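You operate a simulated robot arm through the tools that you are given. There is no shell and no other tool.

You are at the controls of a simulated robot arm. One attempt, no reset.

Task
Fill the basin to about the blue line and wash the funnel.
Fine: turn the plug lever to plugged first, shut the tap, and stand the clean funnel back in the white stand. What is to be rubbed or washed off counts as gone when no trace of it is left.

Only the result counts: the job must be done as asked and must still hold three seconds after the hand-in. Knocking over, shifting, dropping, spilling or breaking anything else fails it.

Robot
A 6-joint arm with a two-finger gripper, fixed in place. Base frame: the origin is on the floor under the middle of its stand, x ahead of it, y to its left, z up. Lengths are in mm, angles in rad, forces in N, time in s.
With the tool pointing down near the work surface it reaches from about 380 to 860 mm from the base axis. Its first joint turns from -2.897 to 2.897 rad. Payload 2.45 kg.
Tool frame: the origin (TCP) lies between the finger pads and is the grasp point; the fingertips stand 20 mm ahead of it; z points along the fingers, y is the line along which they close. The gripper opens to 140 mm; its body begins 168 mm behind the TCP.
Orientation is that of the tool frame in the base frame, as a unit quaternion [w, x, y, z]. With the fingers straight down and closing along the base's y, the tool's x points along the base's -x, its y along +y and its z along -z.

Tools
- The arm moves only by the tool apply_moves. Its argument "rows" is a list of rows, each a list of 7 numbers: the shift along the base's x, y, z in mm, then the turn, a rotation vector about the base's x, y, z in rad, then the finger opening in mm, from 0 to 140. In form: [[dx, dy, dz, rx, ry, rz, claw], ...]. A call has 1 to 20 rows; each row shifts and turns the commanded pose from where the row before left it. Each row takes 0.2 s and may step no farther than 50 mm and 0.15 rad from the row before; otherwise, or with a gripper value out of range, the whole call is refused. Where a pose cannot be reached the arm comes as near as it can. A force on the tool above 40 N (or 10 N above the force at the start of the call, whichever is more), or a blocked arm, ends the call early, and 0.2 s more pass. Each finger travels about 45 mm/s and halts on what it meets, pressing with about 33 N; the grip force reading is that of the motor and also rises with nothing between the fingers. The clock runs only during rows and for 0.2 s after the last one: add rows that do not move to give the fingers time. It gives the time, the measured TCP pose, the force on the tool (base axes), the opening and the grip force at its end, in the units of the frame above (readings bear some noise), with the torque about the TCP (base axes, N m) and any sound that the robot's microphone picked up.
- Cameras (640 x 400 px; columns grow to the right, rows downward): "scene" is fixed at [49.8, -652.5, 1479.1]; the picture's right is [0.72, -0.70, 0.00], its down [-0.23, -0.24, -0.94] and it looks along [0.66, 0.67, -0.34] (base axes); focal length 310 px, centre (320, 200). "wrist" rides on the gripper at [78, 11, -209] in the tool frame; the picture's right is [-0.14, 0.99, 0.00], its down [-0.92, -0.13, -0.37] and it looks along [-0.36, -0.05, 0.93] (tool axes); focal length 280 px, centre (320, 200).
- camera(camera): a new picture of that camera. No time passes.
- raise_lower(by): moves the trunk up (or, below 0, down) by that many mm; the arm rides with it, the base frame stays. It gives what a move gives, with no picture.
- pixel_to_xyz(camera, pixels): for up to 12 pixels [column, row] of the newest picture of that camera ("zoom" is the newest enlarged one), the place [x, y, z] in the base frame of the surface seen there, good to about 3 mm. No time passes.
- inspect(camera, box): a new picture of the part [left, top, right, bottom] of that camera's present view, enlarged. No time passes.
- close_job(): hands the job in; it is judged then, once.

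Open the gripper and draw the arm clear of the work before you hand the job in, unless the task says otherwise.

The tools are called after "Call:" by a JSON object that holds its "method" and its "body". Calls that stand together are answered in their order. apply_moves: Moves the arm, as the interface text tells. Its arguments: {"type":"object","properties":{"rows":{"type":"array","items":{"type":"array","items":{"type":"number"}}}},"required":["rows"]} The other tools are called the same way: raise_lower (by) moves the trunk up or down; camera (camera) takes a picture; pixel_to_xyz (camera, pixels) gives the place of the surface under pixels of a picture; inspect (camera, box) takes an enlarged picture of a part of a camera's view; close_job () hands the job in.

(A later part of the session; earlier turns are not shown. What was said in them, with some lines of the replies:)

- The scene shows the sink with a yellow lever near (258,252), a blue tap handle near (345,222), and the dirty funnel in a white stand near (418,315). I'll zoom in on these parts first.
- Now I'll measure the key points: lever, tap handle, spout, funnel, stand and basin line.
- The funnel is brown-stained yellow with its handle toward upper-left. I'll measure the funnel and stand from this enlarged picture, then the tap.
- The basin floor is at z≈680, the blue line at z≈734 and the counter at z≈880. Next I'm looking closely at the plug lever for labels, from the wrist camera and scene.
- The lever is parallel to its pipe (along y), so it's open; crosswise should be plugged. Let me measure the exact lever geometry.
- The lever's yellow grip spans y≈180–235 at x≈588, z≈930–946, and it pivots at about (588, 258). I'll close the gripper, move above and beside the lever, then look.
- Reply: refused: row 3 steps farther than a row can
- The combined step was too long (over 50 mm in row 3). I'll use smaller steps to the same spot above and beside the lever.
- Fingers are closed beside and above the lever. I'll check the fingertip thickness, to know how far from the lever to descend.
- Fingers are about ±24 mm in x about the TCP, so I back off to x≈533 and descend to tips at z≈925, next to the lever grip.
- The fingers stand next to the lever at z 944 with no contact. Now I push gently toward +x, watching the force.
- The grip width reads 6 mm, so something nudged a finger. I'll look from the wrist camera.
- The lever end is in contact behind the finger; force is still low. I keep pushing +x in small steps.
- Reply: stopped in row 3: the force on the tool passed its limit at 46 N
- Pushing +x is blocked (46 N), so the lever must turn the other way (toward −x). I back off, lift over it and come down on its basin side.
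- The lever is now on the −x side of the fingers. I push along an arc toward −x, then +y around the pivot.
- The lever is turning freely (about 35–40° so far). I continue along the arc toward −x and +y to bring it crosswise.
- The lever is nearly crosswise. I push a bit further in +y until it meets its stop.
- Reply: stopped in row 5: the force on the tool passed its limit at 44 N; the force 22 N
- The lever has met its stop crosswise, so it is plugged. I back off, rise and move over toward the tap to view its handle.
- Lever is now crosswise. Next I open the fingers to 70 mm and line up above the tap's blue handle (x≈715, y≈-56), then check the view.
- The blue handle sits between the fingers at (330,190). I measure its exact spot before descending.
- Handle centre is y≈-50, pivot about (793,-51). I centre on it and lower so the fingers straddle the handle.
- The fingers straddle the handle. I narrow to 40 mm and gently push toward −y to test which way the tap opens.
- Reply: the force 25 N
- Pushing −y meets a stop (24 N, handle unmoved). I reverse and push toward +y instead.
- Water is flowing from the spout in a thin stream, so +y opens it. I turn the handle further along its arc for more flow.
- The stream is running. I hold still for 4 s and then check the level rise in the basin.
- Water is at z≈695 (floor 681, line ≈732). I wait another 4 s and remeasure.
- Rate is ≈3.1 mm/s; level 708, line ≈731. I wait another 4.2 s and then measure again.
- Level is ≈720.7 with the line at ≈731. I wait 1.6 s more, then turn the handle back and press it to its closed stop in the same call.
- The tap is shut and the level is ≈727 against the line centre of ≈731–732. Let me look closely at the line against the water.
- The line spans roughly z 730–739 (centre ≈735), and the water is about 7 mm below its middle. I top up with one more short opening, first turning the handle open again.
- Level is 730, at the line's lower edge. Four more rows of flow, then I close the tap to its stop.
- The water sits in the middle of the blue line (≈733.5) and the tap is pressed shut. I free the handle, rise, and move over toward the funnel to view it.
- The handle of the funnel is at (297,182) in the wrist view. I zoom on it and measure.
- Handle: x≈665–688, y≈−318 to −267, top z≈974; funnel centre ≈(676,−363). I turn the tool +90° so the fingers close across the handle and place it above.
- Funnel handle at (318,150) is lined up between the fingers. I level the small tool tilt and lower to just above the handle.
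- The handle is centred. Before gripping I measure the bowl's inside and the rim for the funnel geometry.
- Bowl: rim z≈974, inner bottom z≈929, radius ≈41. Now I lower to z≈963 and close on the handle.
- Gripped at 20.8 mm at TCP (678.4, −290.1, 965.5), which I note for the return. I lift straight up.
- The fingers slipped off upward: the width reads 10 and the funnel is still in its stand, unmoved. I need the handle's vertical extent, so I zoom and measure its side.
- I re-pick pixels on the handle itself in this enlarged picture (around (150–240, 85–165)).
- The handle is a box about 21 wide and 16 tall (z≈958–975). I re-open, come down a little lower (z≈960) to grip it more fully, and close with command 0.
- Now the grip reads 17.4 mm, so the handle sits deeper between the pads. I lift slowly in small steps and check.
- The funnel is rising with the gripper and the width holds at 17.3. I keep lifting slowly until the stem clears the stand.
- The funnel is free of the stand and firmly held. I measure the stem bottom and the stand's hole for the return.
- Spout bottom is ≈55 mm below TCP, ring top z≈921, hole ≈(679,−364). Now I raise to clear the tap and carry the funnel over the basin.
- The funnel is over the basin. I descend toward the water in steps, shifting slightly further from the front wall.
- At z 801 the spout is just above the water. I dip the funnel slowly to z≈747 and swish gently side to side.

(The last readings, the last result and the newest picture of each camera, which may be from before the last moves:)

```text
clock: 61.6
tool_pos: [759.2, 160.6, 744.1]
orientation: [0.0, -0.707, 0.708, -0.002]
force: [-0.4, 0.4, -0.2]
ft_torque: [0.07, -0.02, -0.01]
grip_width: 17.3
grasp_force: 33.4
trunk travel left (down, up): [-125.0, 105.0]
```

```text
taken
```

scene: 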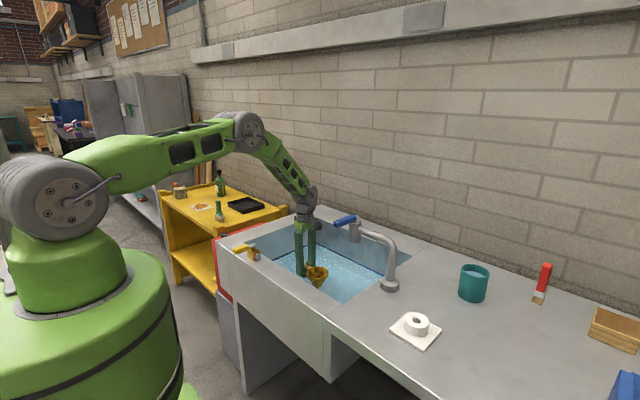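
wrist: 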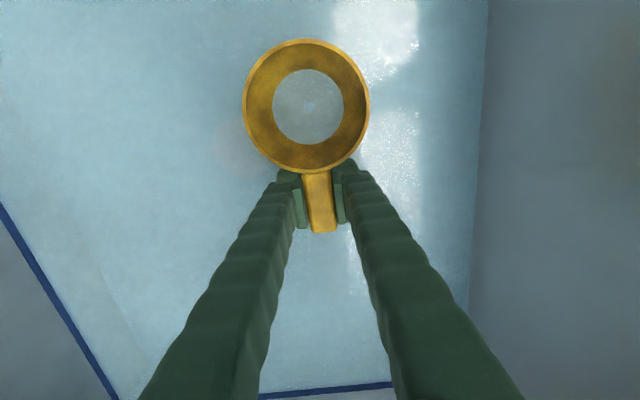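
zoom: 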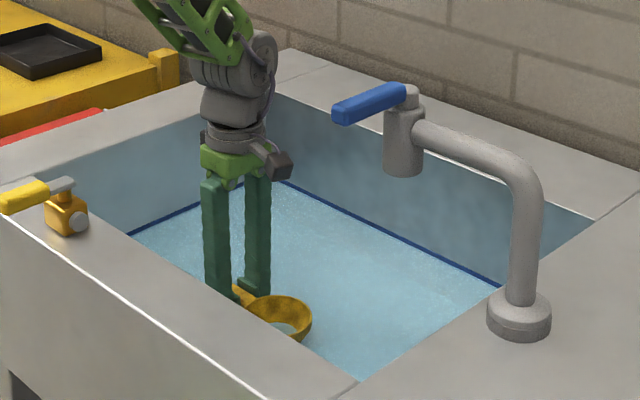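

The stains already look fainter, with water inside the bowl up to the level line. I zoom to compare, then swish more.

Call:
{"method": "inspect", "body": {"camera": "wrist", "box": [230, 30, 390, 250]}}

Call:
{"method": "apply_moves", "body": {"rows": [[15, 0, 0, 0, 0, 0, 0], [15, 0, 0, 0, 0, 0, 0], [15, 0, 0, 0, 0, 0, 0], [-15, 0, 0, 0, 0, 0, 0], [-15, 0, 0, 0, 0, 0, 0], [-15, 0, 0, 0, 0, 0, 0], [15, 0, 0, 0, 0, 0, 0], [15, 0, 0, 0, 0, 0, 0], [15, 0, 0, 0, 0, 0, 0], [-15, 0, 0, 0, 0, 0, 0], [-15, 0, 0, 0, 0, 0, 0], [-15, 0, 0, 0, 0, 0, 0]]}}

Call:
{"method": "inspect", "body": {"camera": "wrist", "box": [230, 30, 390, 250]}}

```text
1.82 times, centred on (310, 140) of wrist
```

zoom: 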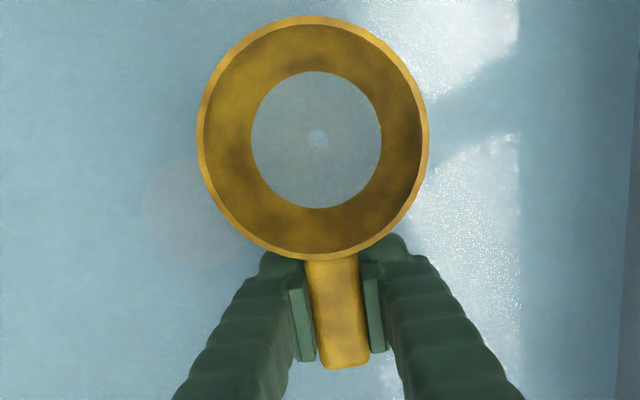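

```text
clock: 64.2
tool_pos: [760.5, 159.8, 745.7]
orientation: [0.0, -0.707, 0.708, -0.001]
force: [-0.6, 0.2, -1.6]
ft_torque: [0.05, 0.01, -0.03]
grip_width: 17.7
grasp_force: 33.1
trunk travel left (down, up): [-125.0, 105.0]
```

```text
1.82 times, centred on (310, 140) of wrist
```

zoom: 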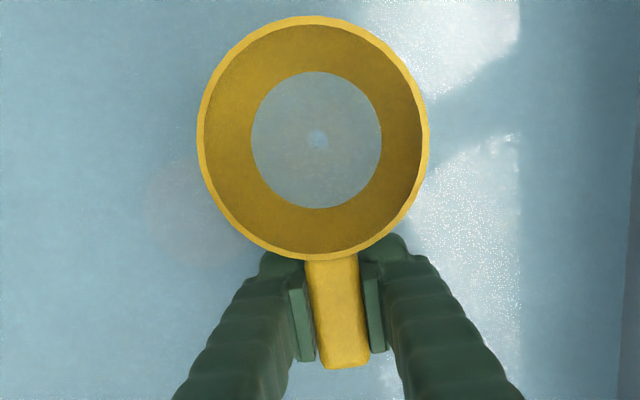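

The stains are almost gone. I keep swishing for several more seconds to remove every trace.

Call:
{"method": "apply_moves", "body": {"rows": [[15, 0, 0, 0, 0, 0, 0], [15, 0, 0, 0, 0, 0, 0], [15, 0, 0, 0, 0, 0, 0], [-15, 0, 0, 0, 0, 0, 0], [-15, 0, 0, 0, 0, 0, 0], [-15, 0, 0, 0, 0, 0, 0], [15, 0, 0, 0, 0, 0, 0], [15, 0, 0, 0, 0, 0, 0], [15, 0, 0, 0, 0, 0, 0], [-15, 0, 0, 0, 0, 0, 0], [-15, 0, 0, 0, 0, 0, 0], [-15, 0, 0, 0, 0, 0, 0], [0, 15, 0, 0, 0, 0, 0], [0, 15, 0, 0, 0, 0, 0], [0, -15, 0, 0, 0, 0, 0], [0, -15, 0, 0, 0, 0, 0], [0, 15, 0, 0, 0, 0, 0], [0, 15, 0, 0, 0, 0, 0], [0, -15, 0, 0, 0, 0, 0], [0, -15, 0, 0, 0, 0, 0]]}}

Call:
{"method": "inspect", "body": {"camera": "wrist", "box": [230, 30, 390, 250]}}

Call:
{"method": "inspect", "body": {"camera": "scene", "box": [290, 240, 370, 310]}}

```text
clock: 68.4
tool_pos: [759.5, 159.8, 745.6]
orientation: [0.001, -0.707, 0.708, -0.001]
force: [0.4, 0.8, -1.1]
ft_torque: [0.12, 0.01, -0.01]
grip_width: 17.2
grasp_force: 32.8
trunk travel left (down, up): [-125.0, 105.0]
```

```text
1.82 times, centred on (310, 140) of wrist
```

zoom: 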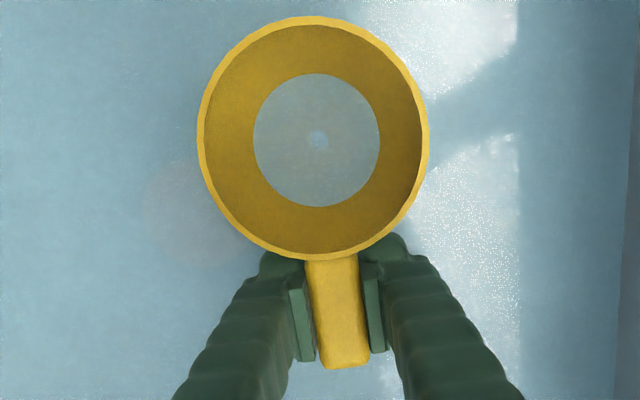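

```text
5.71 times, centred on (330, 275) of scene
```

zoom: 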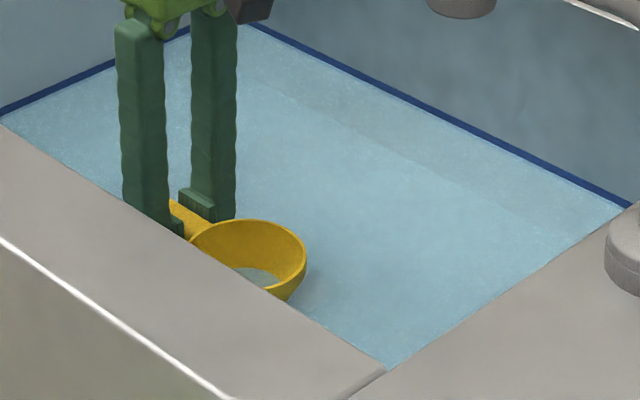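

The funnel looks uniformly yellow now. The blue line seems thicker than before, so I check the water level again in case it's dropping.

Call:
{"method": "inspect", "body": {"camera": "scene", "box": [295, 235, 343, 265]}}

Call:
{"method": "pixel_to_xyz", "body": {"camera": "zoom", "pixels": [[300, 150], [300, 165], [300, 180], [300, 200], [300, 230], [300, 260], [200, 250], [400, 250], [200, 300], [300, 115], [300, 120], [300, 125]]}}

Call:
{"method": "inspect", "body": {"camera": "scene", "box": [210, 190, 450, 340]}}

```text
13.33 times, centred on (319, 250) of scene
```

zoom: 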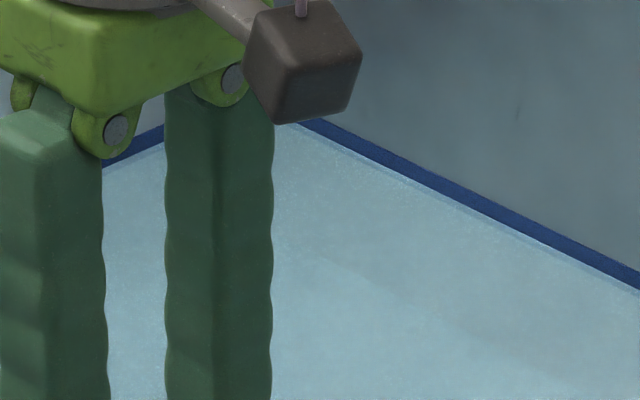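

```text
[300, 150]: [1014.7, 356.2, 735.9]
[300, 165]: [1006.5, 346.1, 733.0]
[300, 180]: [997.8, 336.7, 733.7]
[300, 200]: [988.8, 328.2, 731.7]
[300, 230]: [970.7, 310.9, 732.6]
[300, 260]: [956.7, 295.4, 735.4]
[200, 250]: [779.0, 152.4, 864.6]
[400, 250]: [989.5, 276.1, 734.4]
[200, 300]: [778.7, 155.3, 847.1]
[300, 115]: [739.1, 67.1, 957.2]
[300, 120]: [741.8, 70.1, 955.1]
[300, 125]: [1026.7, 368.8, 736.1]
```

```text
2.67 times, centred on (330, 265) of scene
```

zoom: 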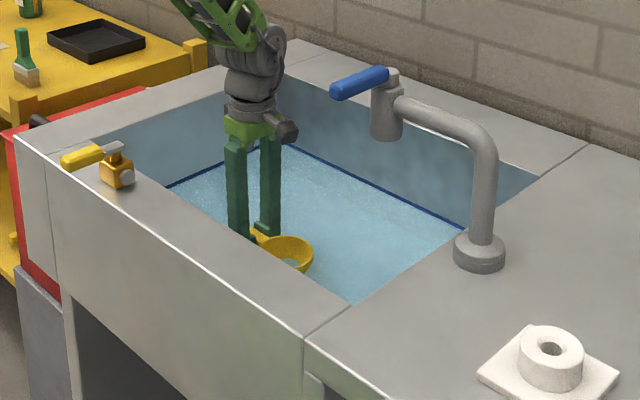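

Level is steady at ≈733.5, inside the line. I lift the funnel just clear of the water (still over the basin) to drain and inspect.

Call:
{"method": "apply_moves", "body": {"rows": [[0, 0, 12, 0, 0, 0, 0], [0, 0, 12, 0, 0, 0, 0], [0, 0, 15, 0, 0, 0, 0], [0, 0, 15, 0, 0, 0, 0], [0, 0, 20, 0, 0, 0, 0], [0, 0, 20, 0, 0, 0, 0], [0, 0, 0, 0, 0, 0, 0], [0, 0, 0, 0, 0, 0, 0]]}}

Call:
{"method": "inspect", "body": {"camera": "wrist", "box": [230, 30, 390, 250]}}

Call:
{"method": "inspect", "body": {"camera": "scene", "box": [290, 220, 370, 300]}}

```text
clock: 70.2
tool_pos: [757.6, 160.7, 838.0]
orientation: [0.0, -0.706, 0.708, -0.002]
force: [0.6, 0.2, -1.9]
ft_torque: [0.07, -0.01, 0.01]
grip_width: 17.3
grasp_force: 32.9
trunk travel left (down, up): [-125.0, 105.0]
```

```text
1.82 times, centred on (310, 140) of wrist
```

zoom: 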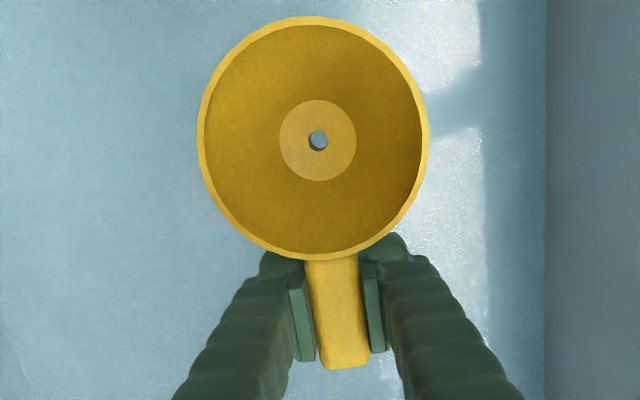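

```text
5.00 times, centred on (330, 260) of scene
```

zoom: 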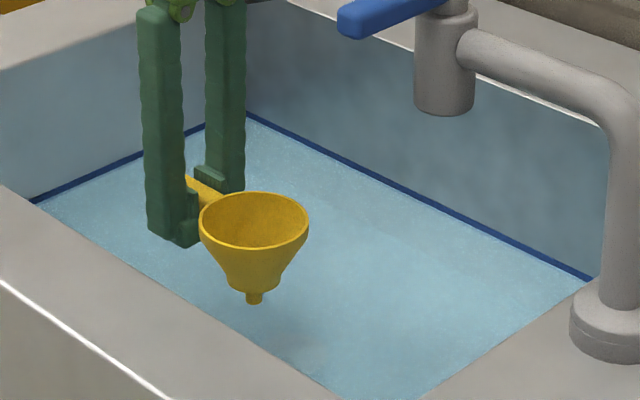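

It looks clean all over. I zoom in strongly to check for any faint trace left.

Call:
{"method": "inspect", "body": {"camera": "scene", "box": [322, 250, 358, 284]}}

Call:
{"method": "inspect", "body": {"camera": "wrist", "box": [270, 35, 350, 100]}}

Call:
{"method": "inspect", "body": {"camera": "wrist", "box": [270, 100, 350, 240]}}

```text
11.76 times, centred on (340, 267) of scene
```

zoom: 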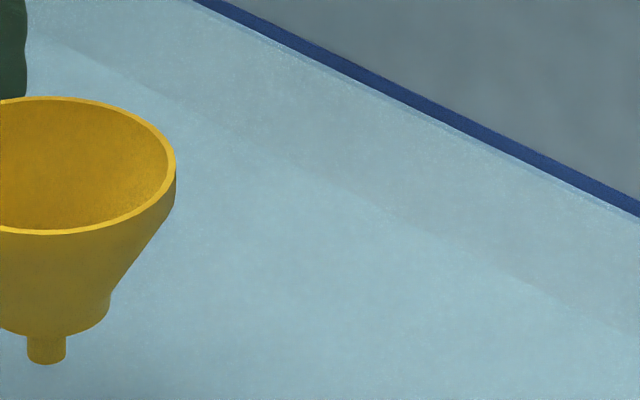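

```text
6.15 times, centred on (310, 68) of wrist
```

zoom: 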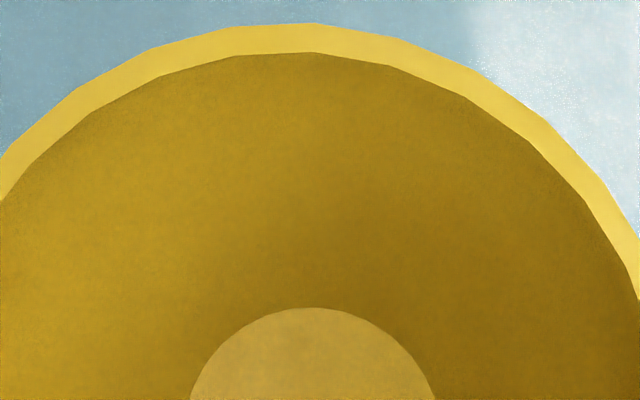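

```text
2.86 times, centred on (310, 170) of wrist
```

zoom: 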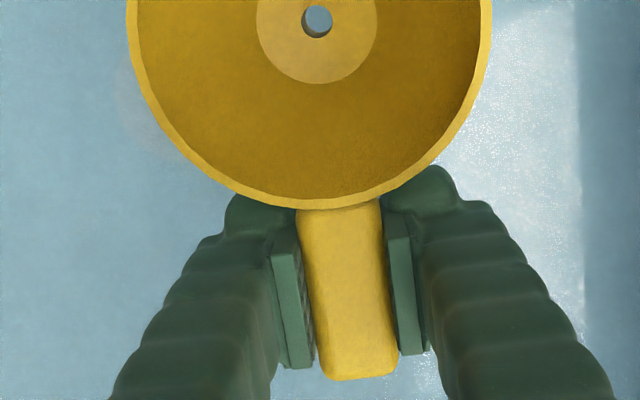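

It looks clean, but to be certain no trace remains I give it one more dip with a longer swish, including small tilts.

Call:
{"method": "apply_moves", "body": {"rows": [[0, 0, -25, 0, 0, 0, 0], [0, 0, -25, 0, 0, 0, 0], [0, 0, -20, 0, 0, 0, 0], [0, 0, -15, 0, 0, 0, 0], [0, 0, -7, 0, 0, 0, 0], [15, 0, 0, 0, 0, 0, 0], [15, 0, 0, 0, 0, 0, 0], [15, 0, 0, 0, 0, 0, 0], [-15, 0, 0, 0, 0, 0, 0], [-15, 0, 0, 0, 0, 0, 0], [-15, 0, 0, 0, 0, 0, 0], [0, 15, 0, 0, 0, 0, 0], [0, 15, 0, 0, 0, 0, 0], [0, -15, 0, 0, 0, 0, 0], [0, -15, 0, 0, 0, 0, 0], [15, 0, 0, 0, 0, 0, 0], [15, 0, 0, 0, 0, 0, 0], [15, 0, 0, 0, 0, 0, 0], [-15, 0, 0, 0, 0, 0, 0], [-15, 0, 0, 0, 0, 0, 0]]}}

Call:
{"method": "apply_moves", "body": {"rows": [[-15, 0, 0, 0, 0, 0, 0], [0, 0, 0, 0.1, 0, 0, 0], [0, 0, 0, 0.1, 0, 0, 0], [15, 0, 0, 0, 0, 0, 0], [15, 0, 0, 0, 0, 0, 0], [-15, 0, 0, 0, 0, 0, 0], [-15, 0, 0, 0, 0, 0, 0], [15, 0, 0, 0, 0, 0, 0], [15, 0, 0, 0, 0, 0, 0], [-15, 0, 0, 0, 0, 0, 0], [-15, 0, 0, 0, 0, 0, 0], [0, 0, 0, -0.1, 0, 0, 0], [0, 0, 0, -0.1, 0, 0, 0], [0, 15, 0, 0, 0, 0, 0], [0, 15, 0, 0, 0, 0, 0], [0, -15, 0, 0, 0, 0, 0], [0, -15, 0, 0, 0, 0, 0]]}}

Call:
{"method": "inspect", "body": {"camera": "wrist", "box": [230, 30, 390, 250]}}

```text
clock: 74.4
tool_pos: [772.5, 160.0, 747.2]
orientation: [0.0, -0.706, 0.708, -0.001]
force: [-0.5, 0.5, -1.8]
ft_torque: [0.08, -0.02, -0.02]
grip_width: 17.5
grasp_force: 33.3
trunk travel left (down, up): [-125.0, 105.0]
```

```text
clock: 78.0
tool_pos: [760.2, 158.5, 748.1]
orientation: [0.0, -0.706, 0.708, -0.001]
force: [0.7, 0.6, -1.8]
ft_torque: [0.1, 0.01, 0.0]
grip_width: 17.3
grasp_force: 33.2
trunk travel left (down, up): [-125.0, 105.0]
```

```text
1.82 times, centred on (310, 140) of wrist
```

zoom: 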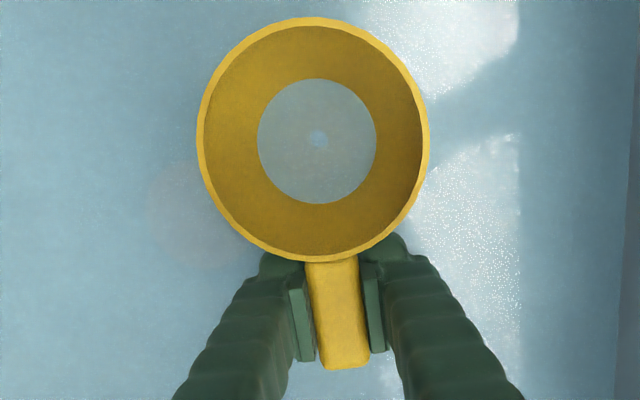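

Clean again. I lift out slowly and hold over the basin for a few seconds so all the water drains through the spout.

Call:
{"method": "apply_moves", "body": {"rows": [[0, 0, 12, 0, 0, 0, 0], [0, 0, 12, 0, 0, 0, 0], [0, 0, 15, 0, 0, 0, 0], [0, 0, 15, 0, 0, 0, 0], [0, 0, 15, 0, 0, 0, 0], [0, 0, 15, 0, 0, 0, 0], [0, 0, 0, 0, 0, 0, 0], [0, 0, 0, 0, 0, 0, 0], [0, 0, 0, 0, 0, 0, 0], [0, 0, 0, 0, 0, 0, 0], [0, 0, 0, 0, 0, 0, 0], [0, 0, 0, 0, 0, 0, 0], [0, 0, 0, 0, 0, 0, 0], [0, 0, 0, 0, 0, 0, 0], [0, 0, 0, 0, 0, 0, 0], [0, 0, 0, 0, 0, 0, 0], [0, 0, 0, 0, 0, 0, 0], [0, 0, 0, 0, 0, 0, 0], [0, 0, 0, 0, 0, 0, 0], [0, 0, 0, 0, 0, 0, 0]]}}

Call:
{"method": "inspect", "body": {"camera": "wrist", "box": [230, 30, 390, 250]}}

Call:
{"method": "inspect", "body": {"camera": "scene", "box": [300, 240, 348, 288]}}

```text
clock: 82.2
tool_pos: [758.9, 160.1, 831.4]
orientation: [0.0, -0.706, 0.709, -0.001]
force: [-0.2, 0.2, -1.2]
ft_torque: [0.09, 0.04, 0.04]
grip_width: 17.5
grasp_force: 33.6
trunk travel left (down, up): [-125.0, 105.0]
```

```text
1.82 times, centred on (310, 140) of wrist
```

zoom: 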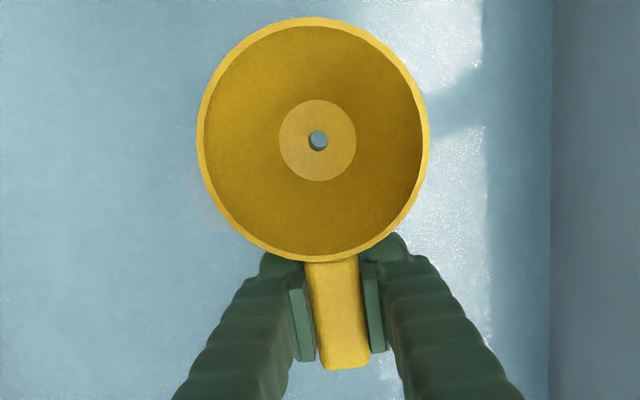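

```text
8.33 times, centred on (324, 264) of scene
```

zoom: 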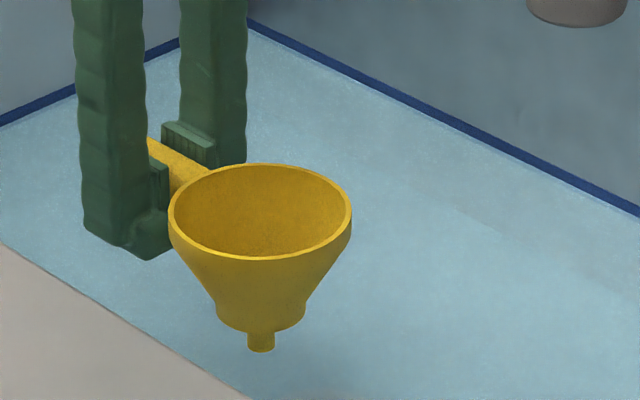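

The funnel is clean and empty. I raise it above tap height and carry it back toward the stand.

Call:
{"method": "apply_moves", "body": {"rows": [[0, 0, 44.5, 0, 0, 0, 0], [0, 0, 44.5, 0, 0, 0, 0], [0, 0, 44.5, 0, 0, 0, 0], [0, 0, 44.5, 0, 0, 0, 0], [0, 0, 44.5, 0, 0, 0, 0], [0, 0, 44.5, 0, 0, 0, 0], [0, 0, 44.5, 0, 0, 0, 0], [0, 0, 44.5, 0, 0, 0, 0], [-20, -30, 0, 0, 0, 0, 0], [-20, -35, 0, 0, 0, 0, 0], [-20, -35, 0, 0, 0, 0, 0], [-20, -40, 0, 0, 0, 0, 0], [0, -42, 0, 0, 0, 0, 0], [0, -45, 0, 0, 0, 0, 0], [0, -45, 0, 0, 0, 0, 0], [0, -45, 0, 0, 0, 0, 0], [0, -45, 0, 0, 0, 0, 0], [0, -45, 0, 0, 0, 0, 0], [0, -45, 0, 0, 0, 0, 0]]}}

Call:
{"method": "camera", "body": {"camera": "scene"}}

Call:
{"method": "camera", "body": {"camera": "wrist"}}

```text
clock: 86.2
tool_pos: [682.5, -294.6, 1188.8]
orientation: [-0.001, -0.706, 0.708, -0.001]
force: [0.2, -0.5, -1.8]
ft_torque: [0.13, -0.01, -0.01]
grip_width: 17.3
grasp_force: 32.4
trunk travel left (down, up): [-125.0, 105.0]
```

```text
taken
```

scene: 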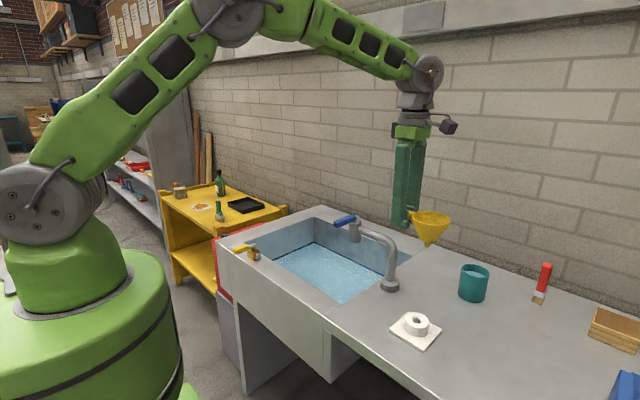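

```text
taken
```

wrist: 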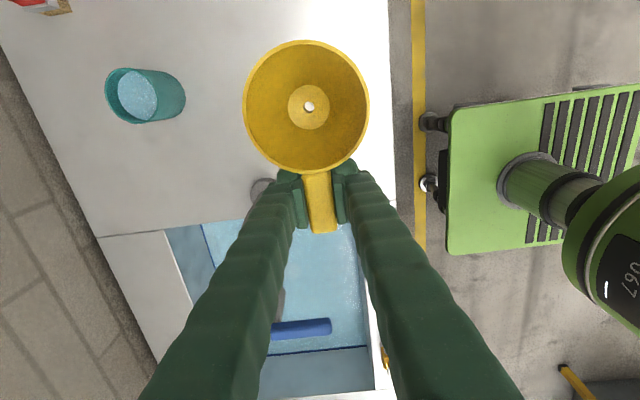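

Commanded moves sum back to exactly the grip position in x and y. I lower to about 35 mm above seat height and check alignment with the stand hole.

Call:
{"method": "apply_moves", "body": {"rows": [[0, 0, -40, 0, 0, 0, 0], [0, 0, -40, 0, 0, 0, 0], [0, 0, -40, 0, 0, 0, 0], [0, 0, -40, 0, 0, 0, 0], [0, 0, -20, 0, 0, 0, 0], [0, 0, -14, 0, 0, 0, 0], [0, 0, 0, 0, 0, 0, 0], [0, 0, 0, 0, 0, 0, 0]]}}

Call:
{"method": "inspect", "body": {"camera": "scene", "box": [380, 260, 460, 350]}}

Call:
{"method": "inspect", "body": {"camera": "wrist", "box": [230, 30, 390, 250]}}

```text
clock: 88.0
tool_pos: [680.9, -291.8, 993.2]
orientation: [0.0, -0.707, 0.707, -0.001]
force: [-0.3, -0.6, -1.2]
ft_torque: [0.06, 0.0, 0.03]
grip_width: 17.5
grasp_force: 32.7
trunk travel left (down, up): [-125.0, 105.0]
```

```text
4.44 times, centred on (420, 305) of scene
```

zoom: 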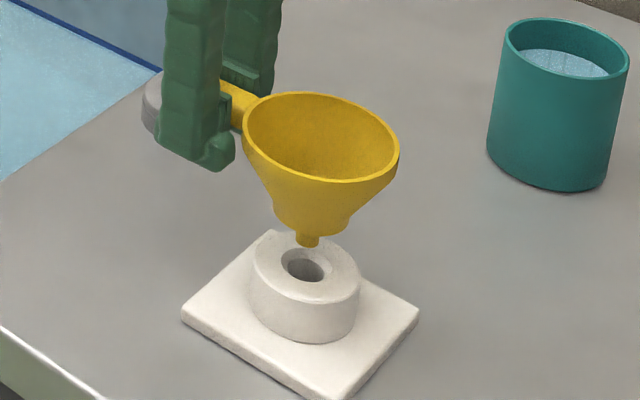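

```text
1.82 times, centred on (310, 140) of wrist
```

zoom: 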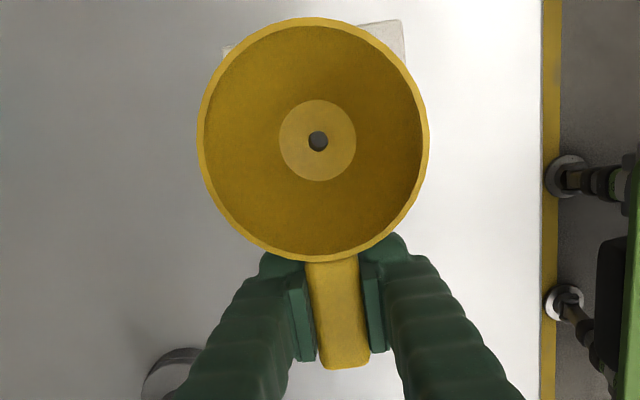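

The spout at (308,240) is right above the hole at (308,265). I lower slowly into the stand.

Call:
{"method": "apply_moves", "body": {"rows": [[0, 0, -6, 0, 0, 0, 0], [0, 0, -6, 0, 0, 0, 0], [0, 0, -5, 0, 0, 0, 0], [0, 0, -5, 0, 0, 0, 0], [0, 0, -4, 0, 0, 0, 0], [0, 0, -4, 0, 0, 0, 0], [0, 0, -3, 0, 0, 0, 0], [0, 0, 0, 0, 0, 0, 0]]}}

Call:
{"method": "inspect", "body": {"camera": "scene", "box": [380, 260, 460, 350]}}

Call:
{"method": "inspect", "body": {"camera": "wrist", "box": [230, 30, 390, 250]}}

```text
clock: 89.8
tool_pos: [679.7, -290.8, 958.8]
orientation: [0.0, -0.706, 0.708, -0.001]
force: [0.3, -0.2, -1.2]
ft_torque: [0.09, 0.01, 0.04]
grip_width: 17.2
grasp_force: 33.2
trunk travel left (down, up): [-125.0, 105.0]
```

```text
4.44 times, centred on (420, 305) of scene
```

zoom: 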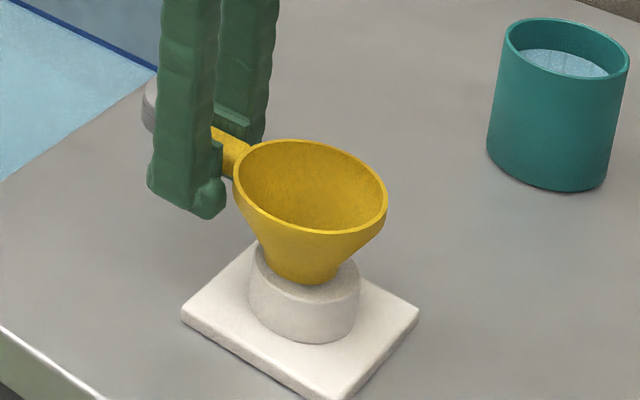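

```text
1.82 times, centred on (310, 140) of wrist
```

zoom: 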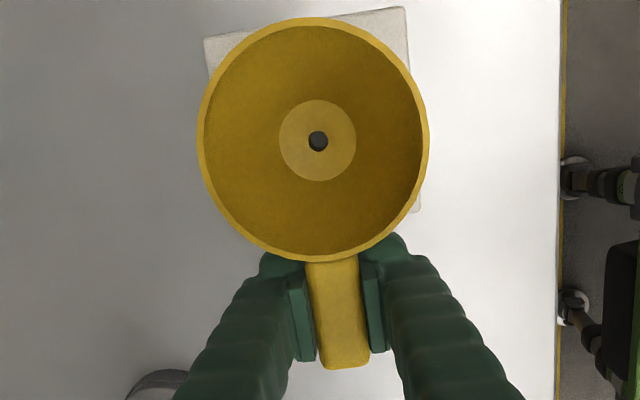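

The spout is inside the hole with no added force. I lower the last few millimetres gently until it sits.

Call:
{"method": "apply_moves", "body": {"rows": [[0, 0, -2, 0, 0, 0, 0], [0, 0, -1.5, 0, 0, 0, 0], [0, 0, -1, 0, 0, 0, 0], [0, 0, 0, 0, 0, 0, 0]]}}

Call:
{"method": "inspect", "body": {"camera": "scene", "box": [380, 260, 460, 350]}}

```text
clock: 90.8
tool_pos: [679.6, -291.6, 956.2]
orientation: [0.0, -0.706, 0.708, -0.002]
force: [-2.1, -0.6, 5.6]
ft_torque: [-0.26, 0.1, -0.08]
grip_width: 17.3
grasp_force: 33.2
trunk travel left (down, up): [-125.0, 105.0]
```

```text
4.44 times, centred on (420, 305) of scene
```

zoom: 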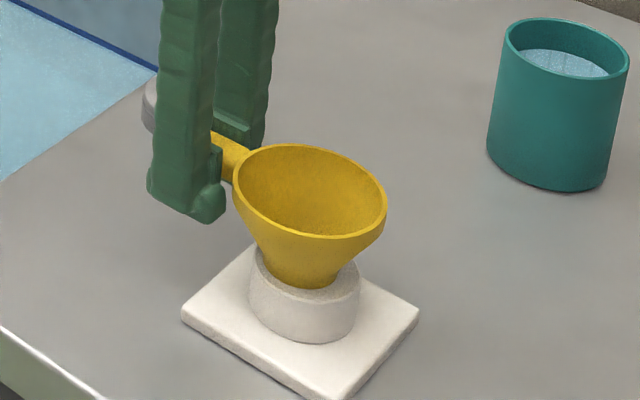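

An upward force of 5.6 N shows the funnel is seated. I open the fingers evenly and then rise straight up.

Call:
{"method": "apply_moves", "body": {"rows": [[0, 0, 0, 0, 0, 0, 22], [0, 0, 0, 0, 0, 0, 35], [0, 0, 0, 0, 0, 0, 50], [0, 0, 0, 0, 0, 0, 60], [0, 0, 0, 0, 0, 0, 60]]}}

Call:
{"method": "inspect", "body": {"camera": "scene", "box": [380, 260, 460, 350]}}

Call:
{"method": "inspect", "body": {"camera": "wrist", "box": [230, 30, 390, 250]}}

```text
clock: 92.0
tool_pos: [678.8, -290.9, 956.0]
orientation: [0.0, -0.707, 0.708, -0.002]
force: [-0.1, -0.1, 0.0]
ft_torque: [0.03, 0.0, 0.0]
grip_width: 60.2
grasp_force: 0.2
trunk travel left (down, up): [-125.0, 105.0]
```

```text
4.44 times, centred on (420, 305) of scene
```

zoom: 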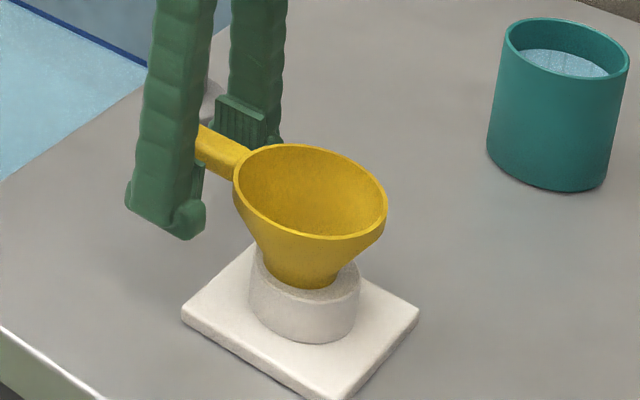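

```text
1.82 times, centred on (310, 140) of wrist
```

zoom: 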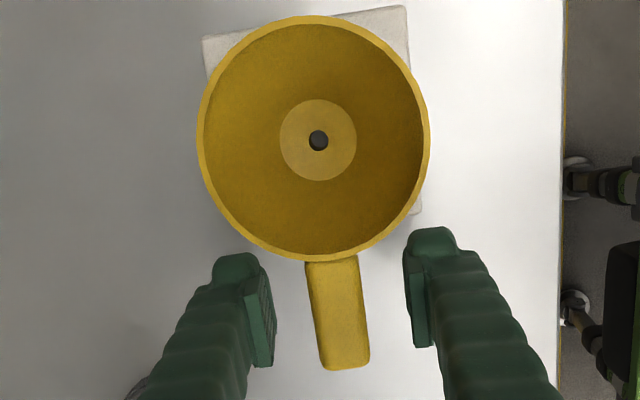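

The funnel stands upright in the stand, free of the fingers. I rise clear and back off, then check everything.

Call:
{"method": "apply_moves", "body": {"rows": [[0, 0, 15, 0, 0, 0, 60], [0, 0, 30, 0, 0, 0, 60], [0, 0, 45, 0, 0, 0, 60], [0, 0, 45, 0, 0, 0, 60], [0, 0, 45, 0, 0, 0, 60], [0, 0, 45, 0, 0, 0, 60], [-20, 20, 35, 0, 0, 0, 60], [-30, 25, 20, 0, 0, 0, 60], [-35, 25, 0, 0, 0, 0, 60], [-35, 25, 0, 0, 0, 0, 60]]}}

Call:
{"method": "camera", "body": {"camera": "scene"}}

Call:
{"method": "inspect", "body": {"camera": "scene", "box": [210, 190, 450, 340]}}

Call:
{"method": "inspect", "body": {"camera": "scene", "box": [295, 235, 343, 265]}}

Call:
{"method": "pixel_to_xyz", "body": {"camera": "zoom", "pixels": [[300, 150], [300, 165], [300, 180], [300, 200], [300, 230], [300, 260], [200, 250], [400, 250], [200, 300], [300, 115], [300, 120], [300, 125]]}}

Call:
{"method": "inspect", "body": {"camera": "scene", "box": [380, 260, 460, 350]}}

```text
clock: 94.2
tool_pos: [558.0, -194.6, 1238.3]
orientation: [0.0, -0.707, 0.708, -0.001]
force: [0.7, -0.1, 0.0]
ft_torque: [-0.04, -0.07, 0.04]
grip_width: 60.1
grasp_force: 0.1
trunk travel left (down, up): [-125.0, 105.0]
```

```text
taken
```

scene: 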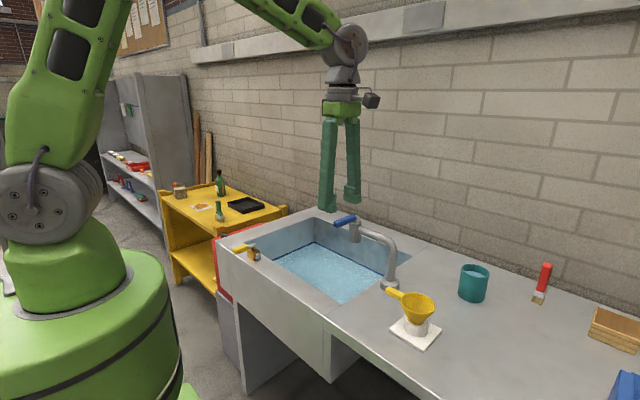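

```text
2.67 times, centred on (330, 265) of scene
```

zoom: 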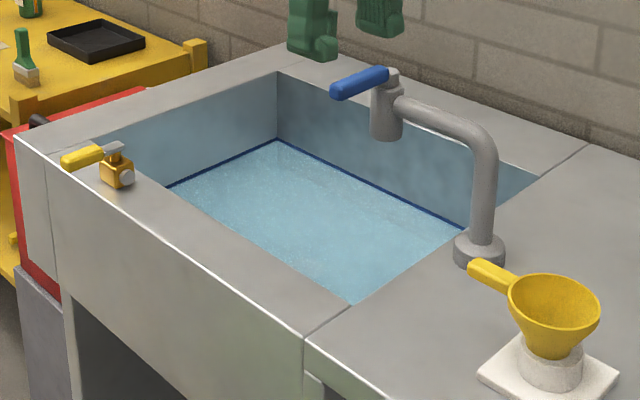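

```text
13.33 times, centred on (319, 250) of scene
```

zoom: 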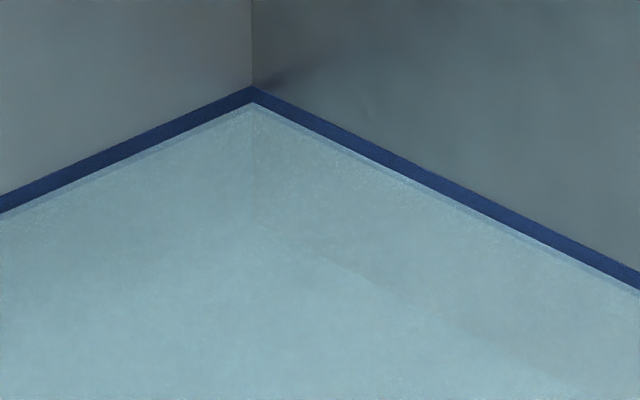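

```text
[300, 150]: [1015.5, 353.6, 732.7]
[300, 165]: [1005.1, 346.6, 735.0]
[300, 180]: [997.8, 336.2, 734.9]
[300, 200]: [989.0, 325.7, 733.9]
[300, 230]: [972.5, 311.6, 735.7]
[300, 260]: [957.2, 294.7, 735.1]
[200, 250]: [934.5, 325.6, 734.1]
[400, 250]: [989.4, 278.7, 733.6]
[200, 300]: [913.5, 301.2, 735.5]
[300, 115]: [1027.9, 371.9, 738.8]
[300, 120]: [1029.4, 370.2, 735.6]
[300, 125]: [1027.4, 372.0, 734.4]
```

```text
4.44 times, centred on (420, 305) of scene
```

zoom: 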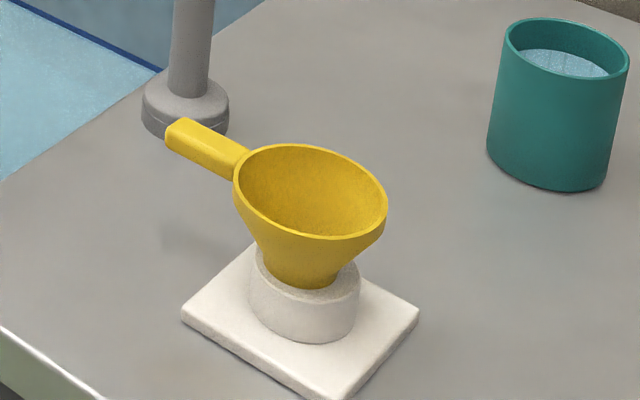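

Everything checks out: lever crosswise (plugged), no stream from the tap, level steady at ≈734 in the blue line. The clean funnel is upright in its stand and the arm is clear with the gripper open, so I hand in the job.

Call:
{"method": "close_job", "body": {}}

```text
The job is handed in.
```

The basin is filled to the blue line, and the clean funnel is back in its white stand. I handed the job in and don't have the verdict yet.

- **Plug:** I turned the lever crosswise until it met its stop before running any water. The level held afterwards, so nothing is draining.
- **Tap and level:** I ran the tap in two goes and shut it against its stop. No water was coming from the spout afterwards. The water was at about z 734 mm, just below the middle of the blue line (about 735 mm).
- **Funnel:** I washed it in two dips with swishing. Close-up pictures showed no stain left on the inside, the rim, the handle or the outer side facing the camera. I didn't see the outer side facing the wall. I let it drain over the basin before carrying it back, and it stands upright in the stand.

My first grip on the funnel slipped off its handle before lifting it. The funnel stayed in the stand, and I gripped lower the second time. I saw nothing else on the counter moved or spilled. The arm was clear with the gripper open at hand-in.
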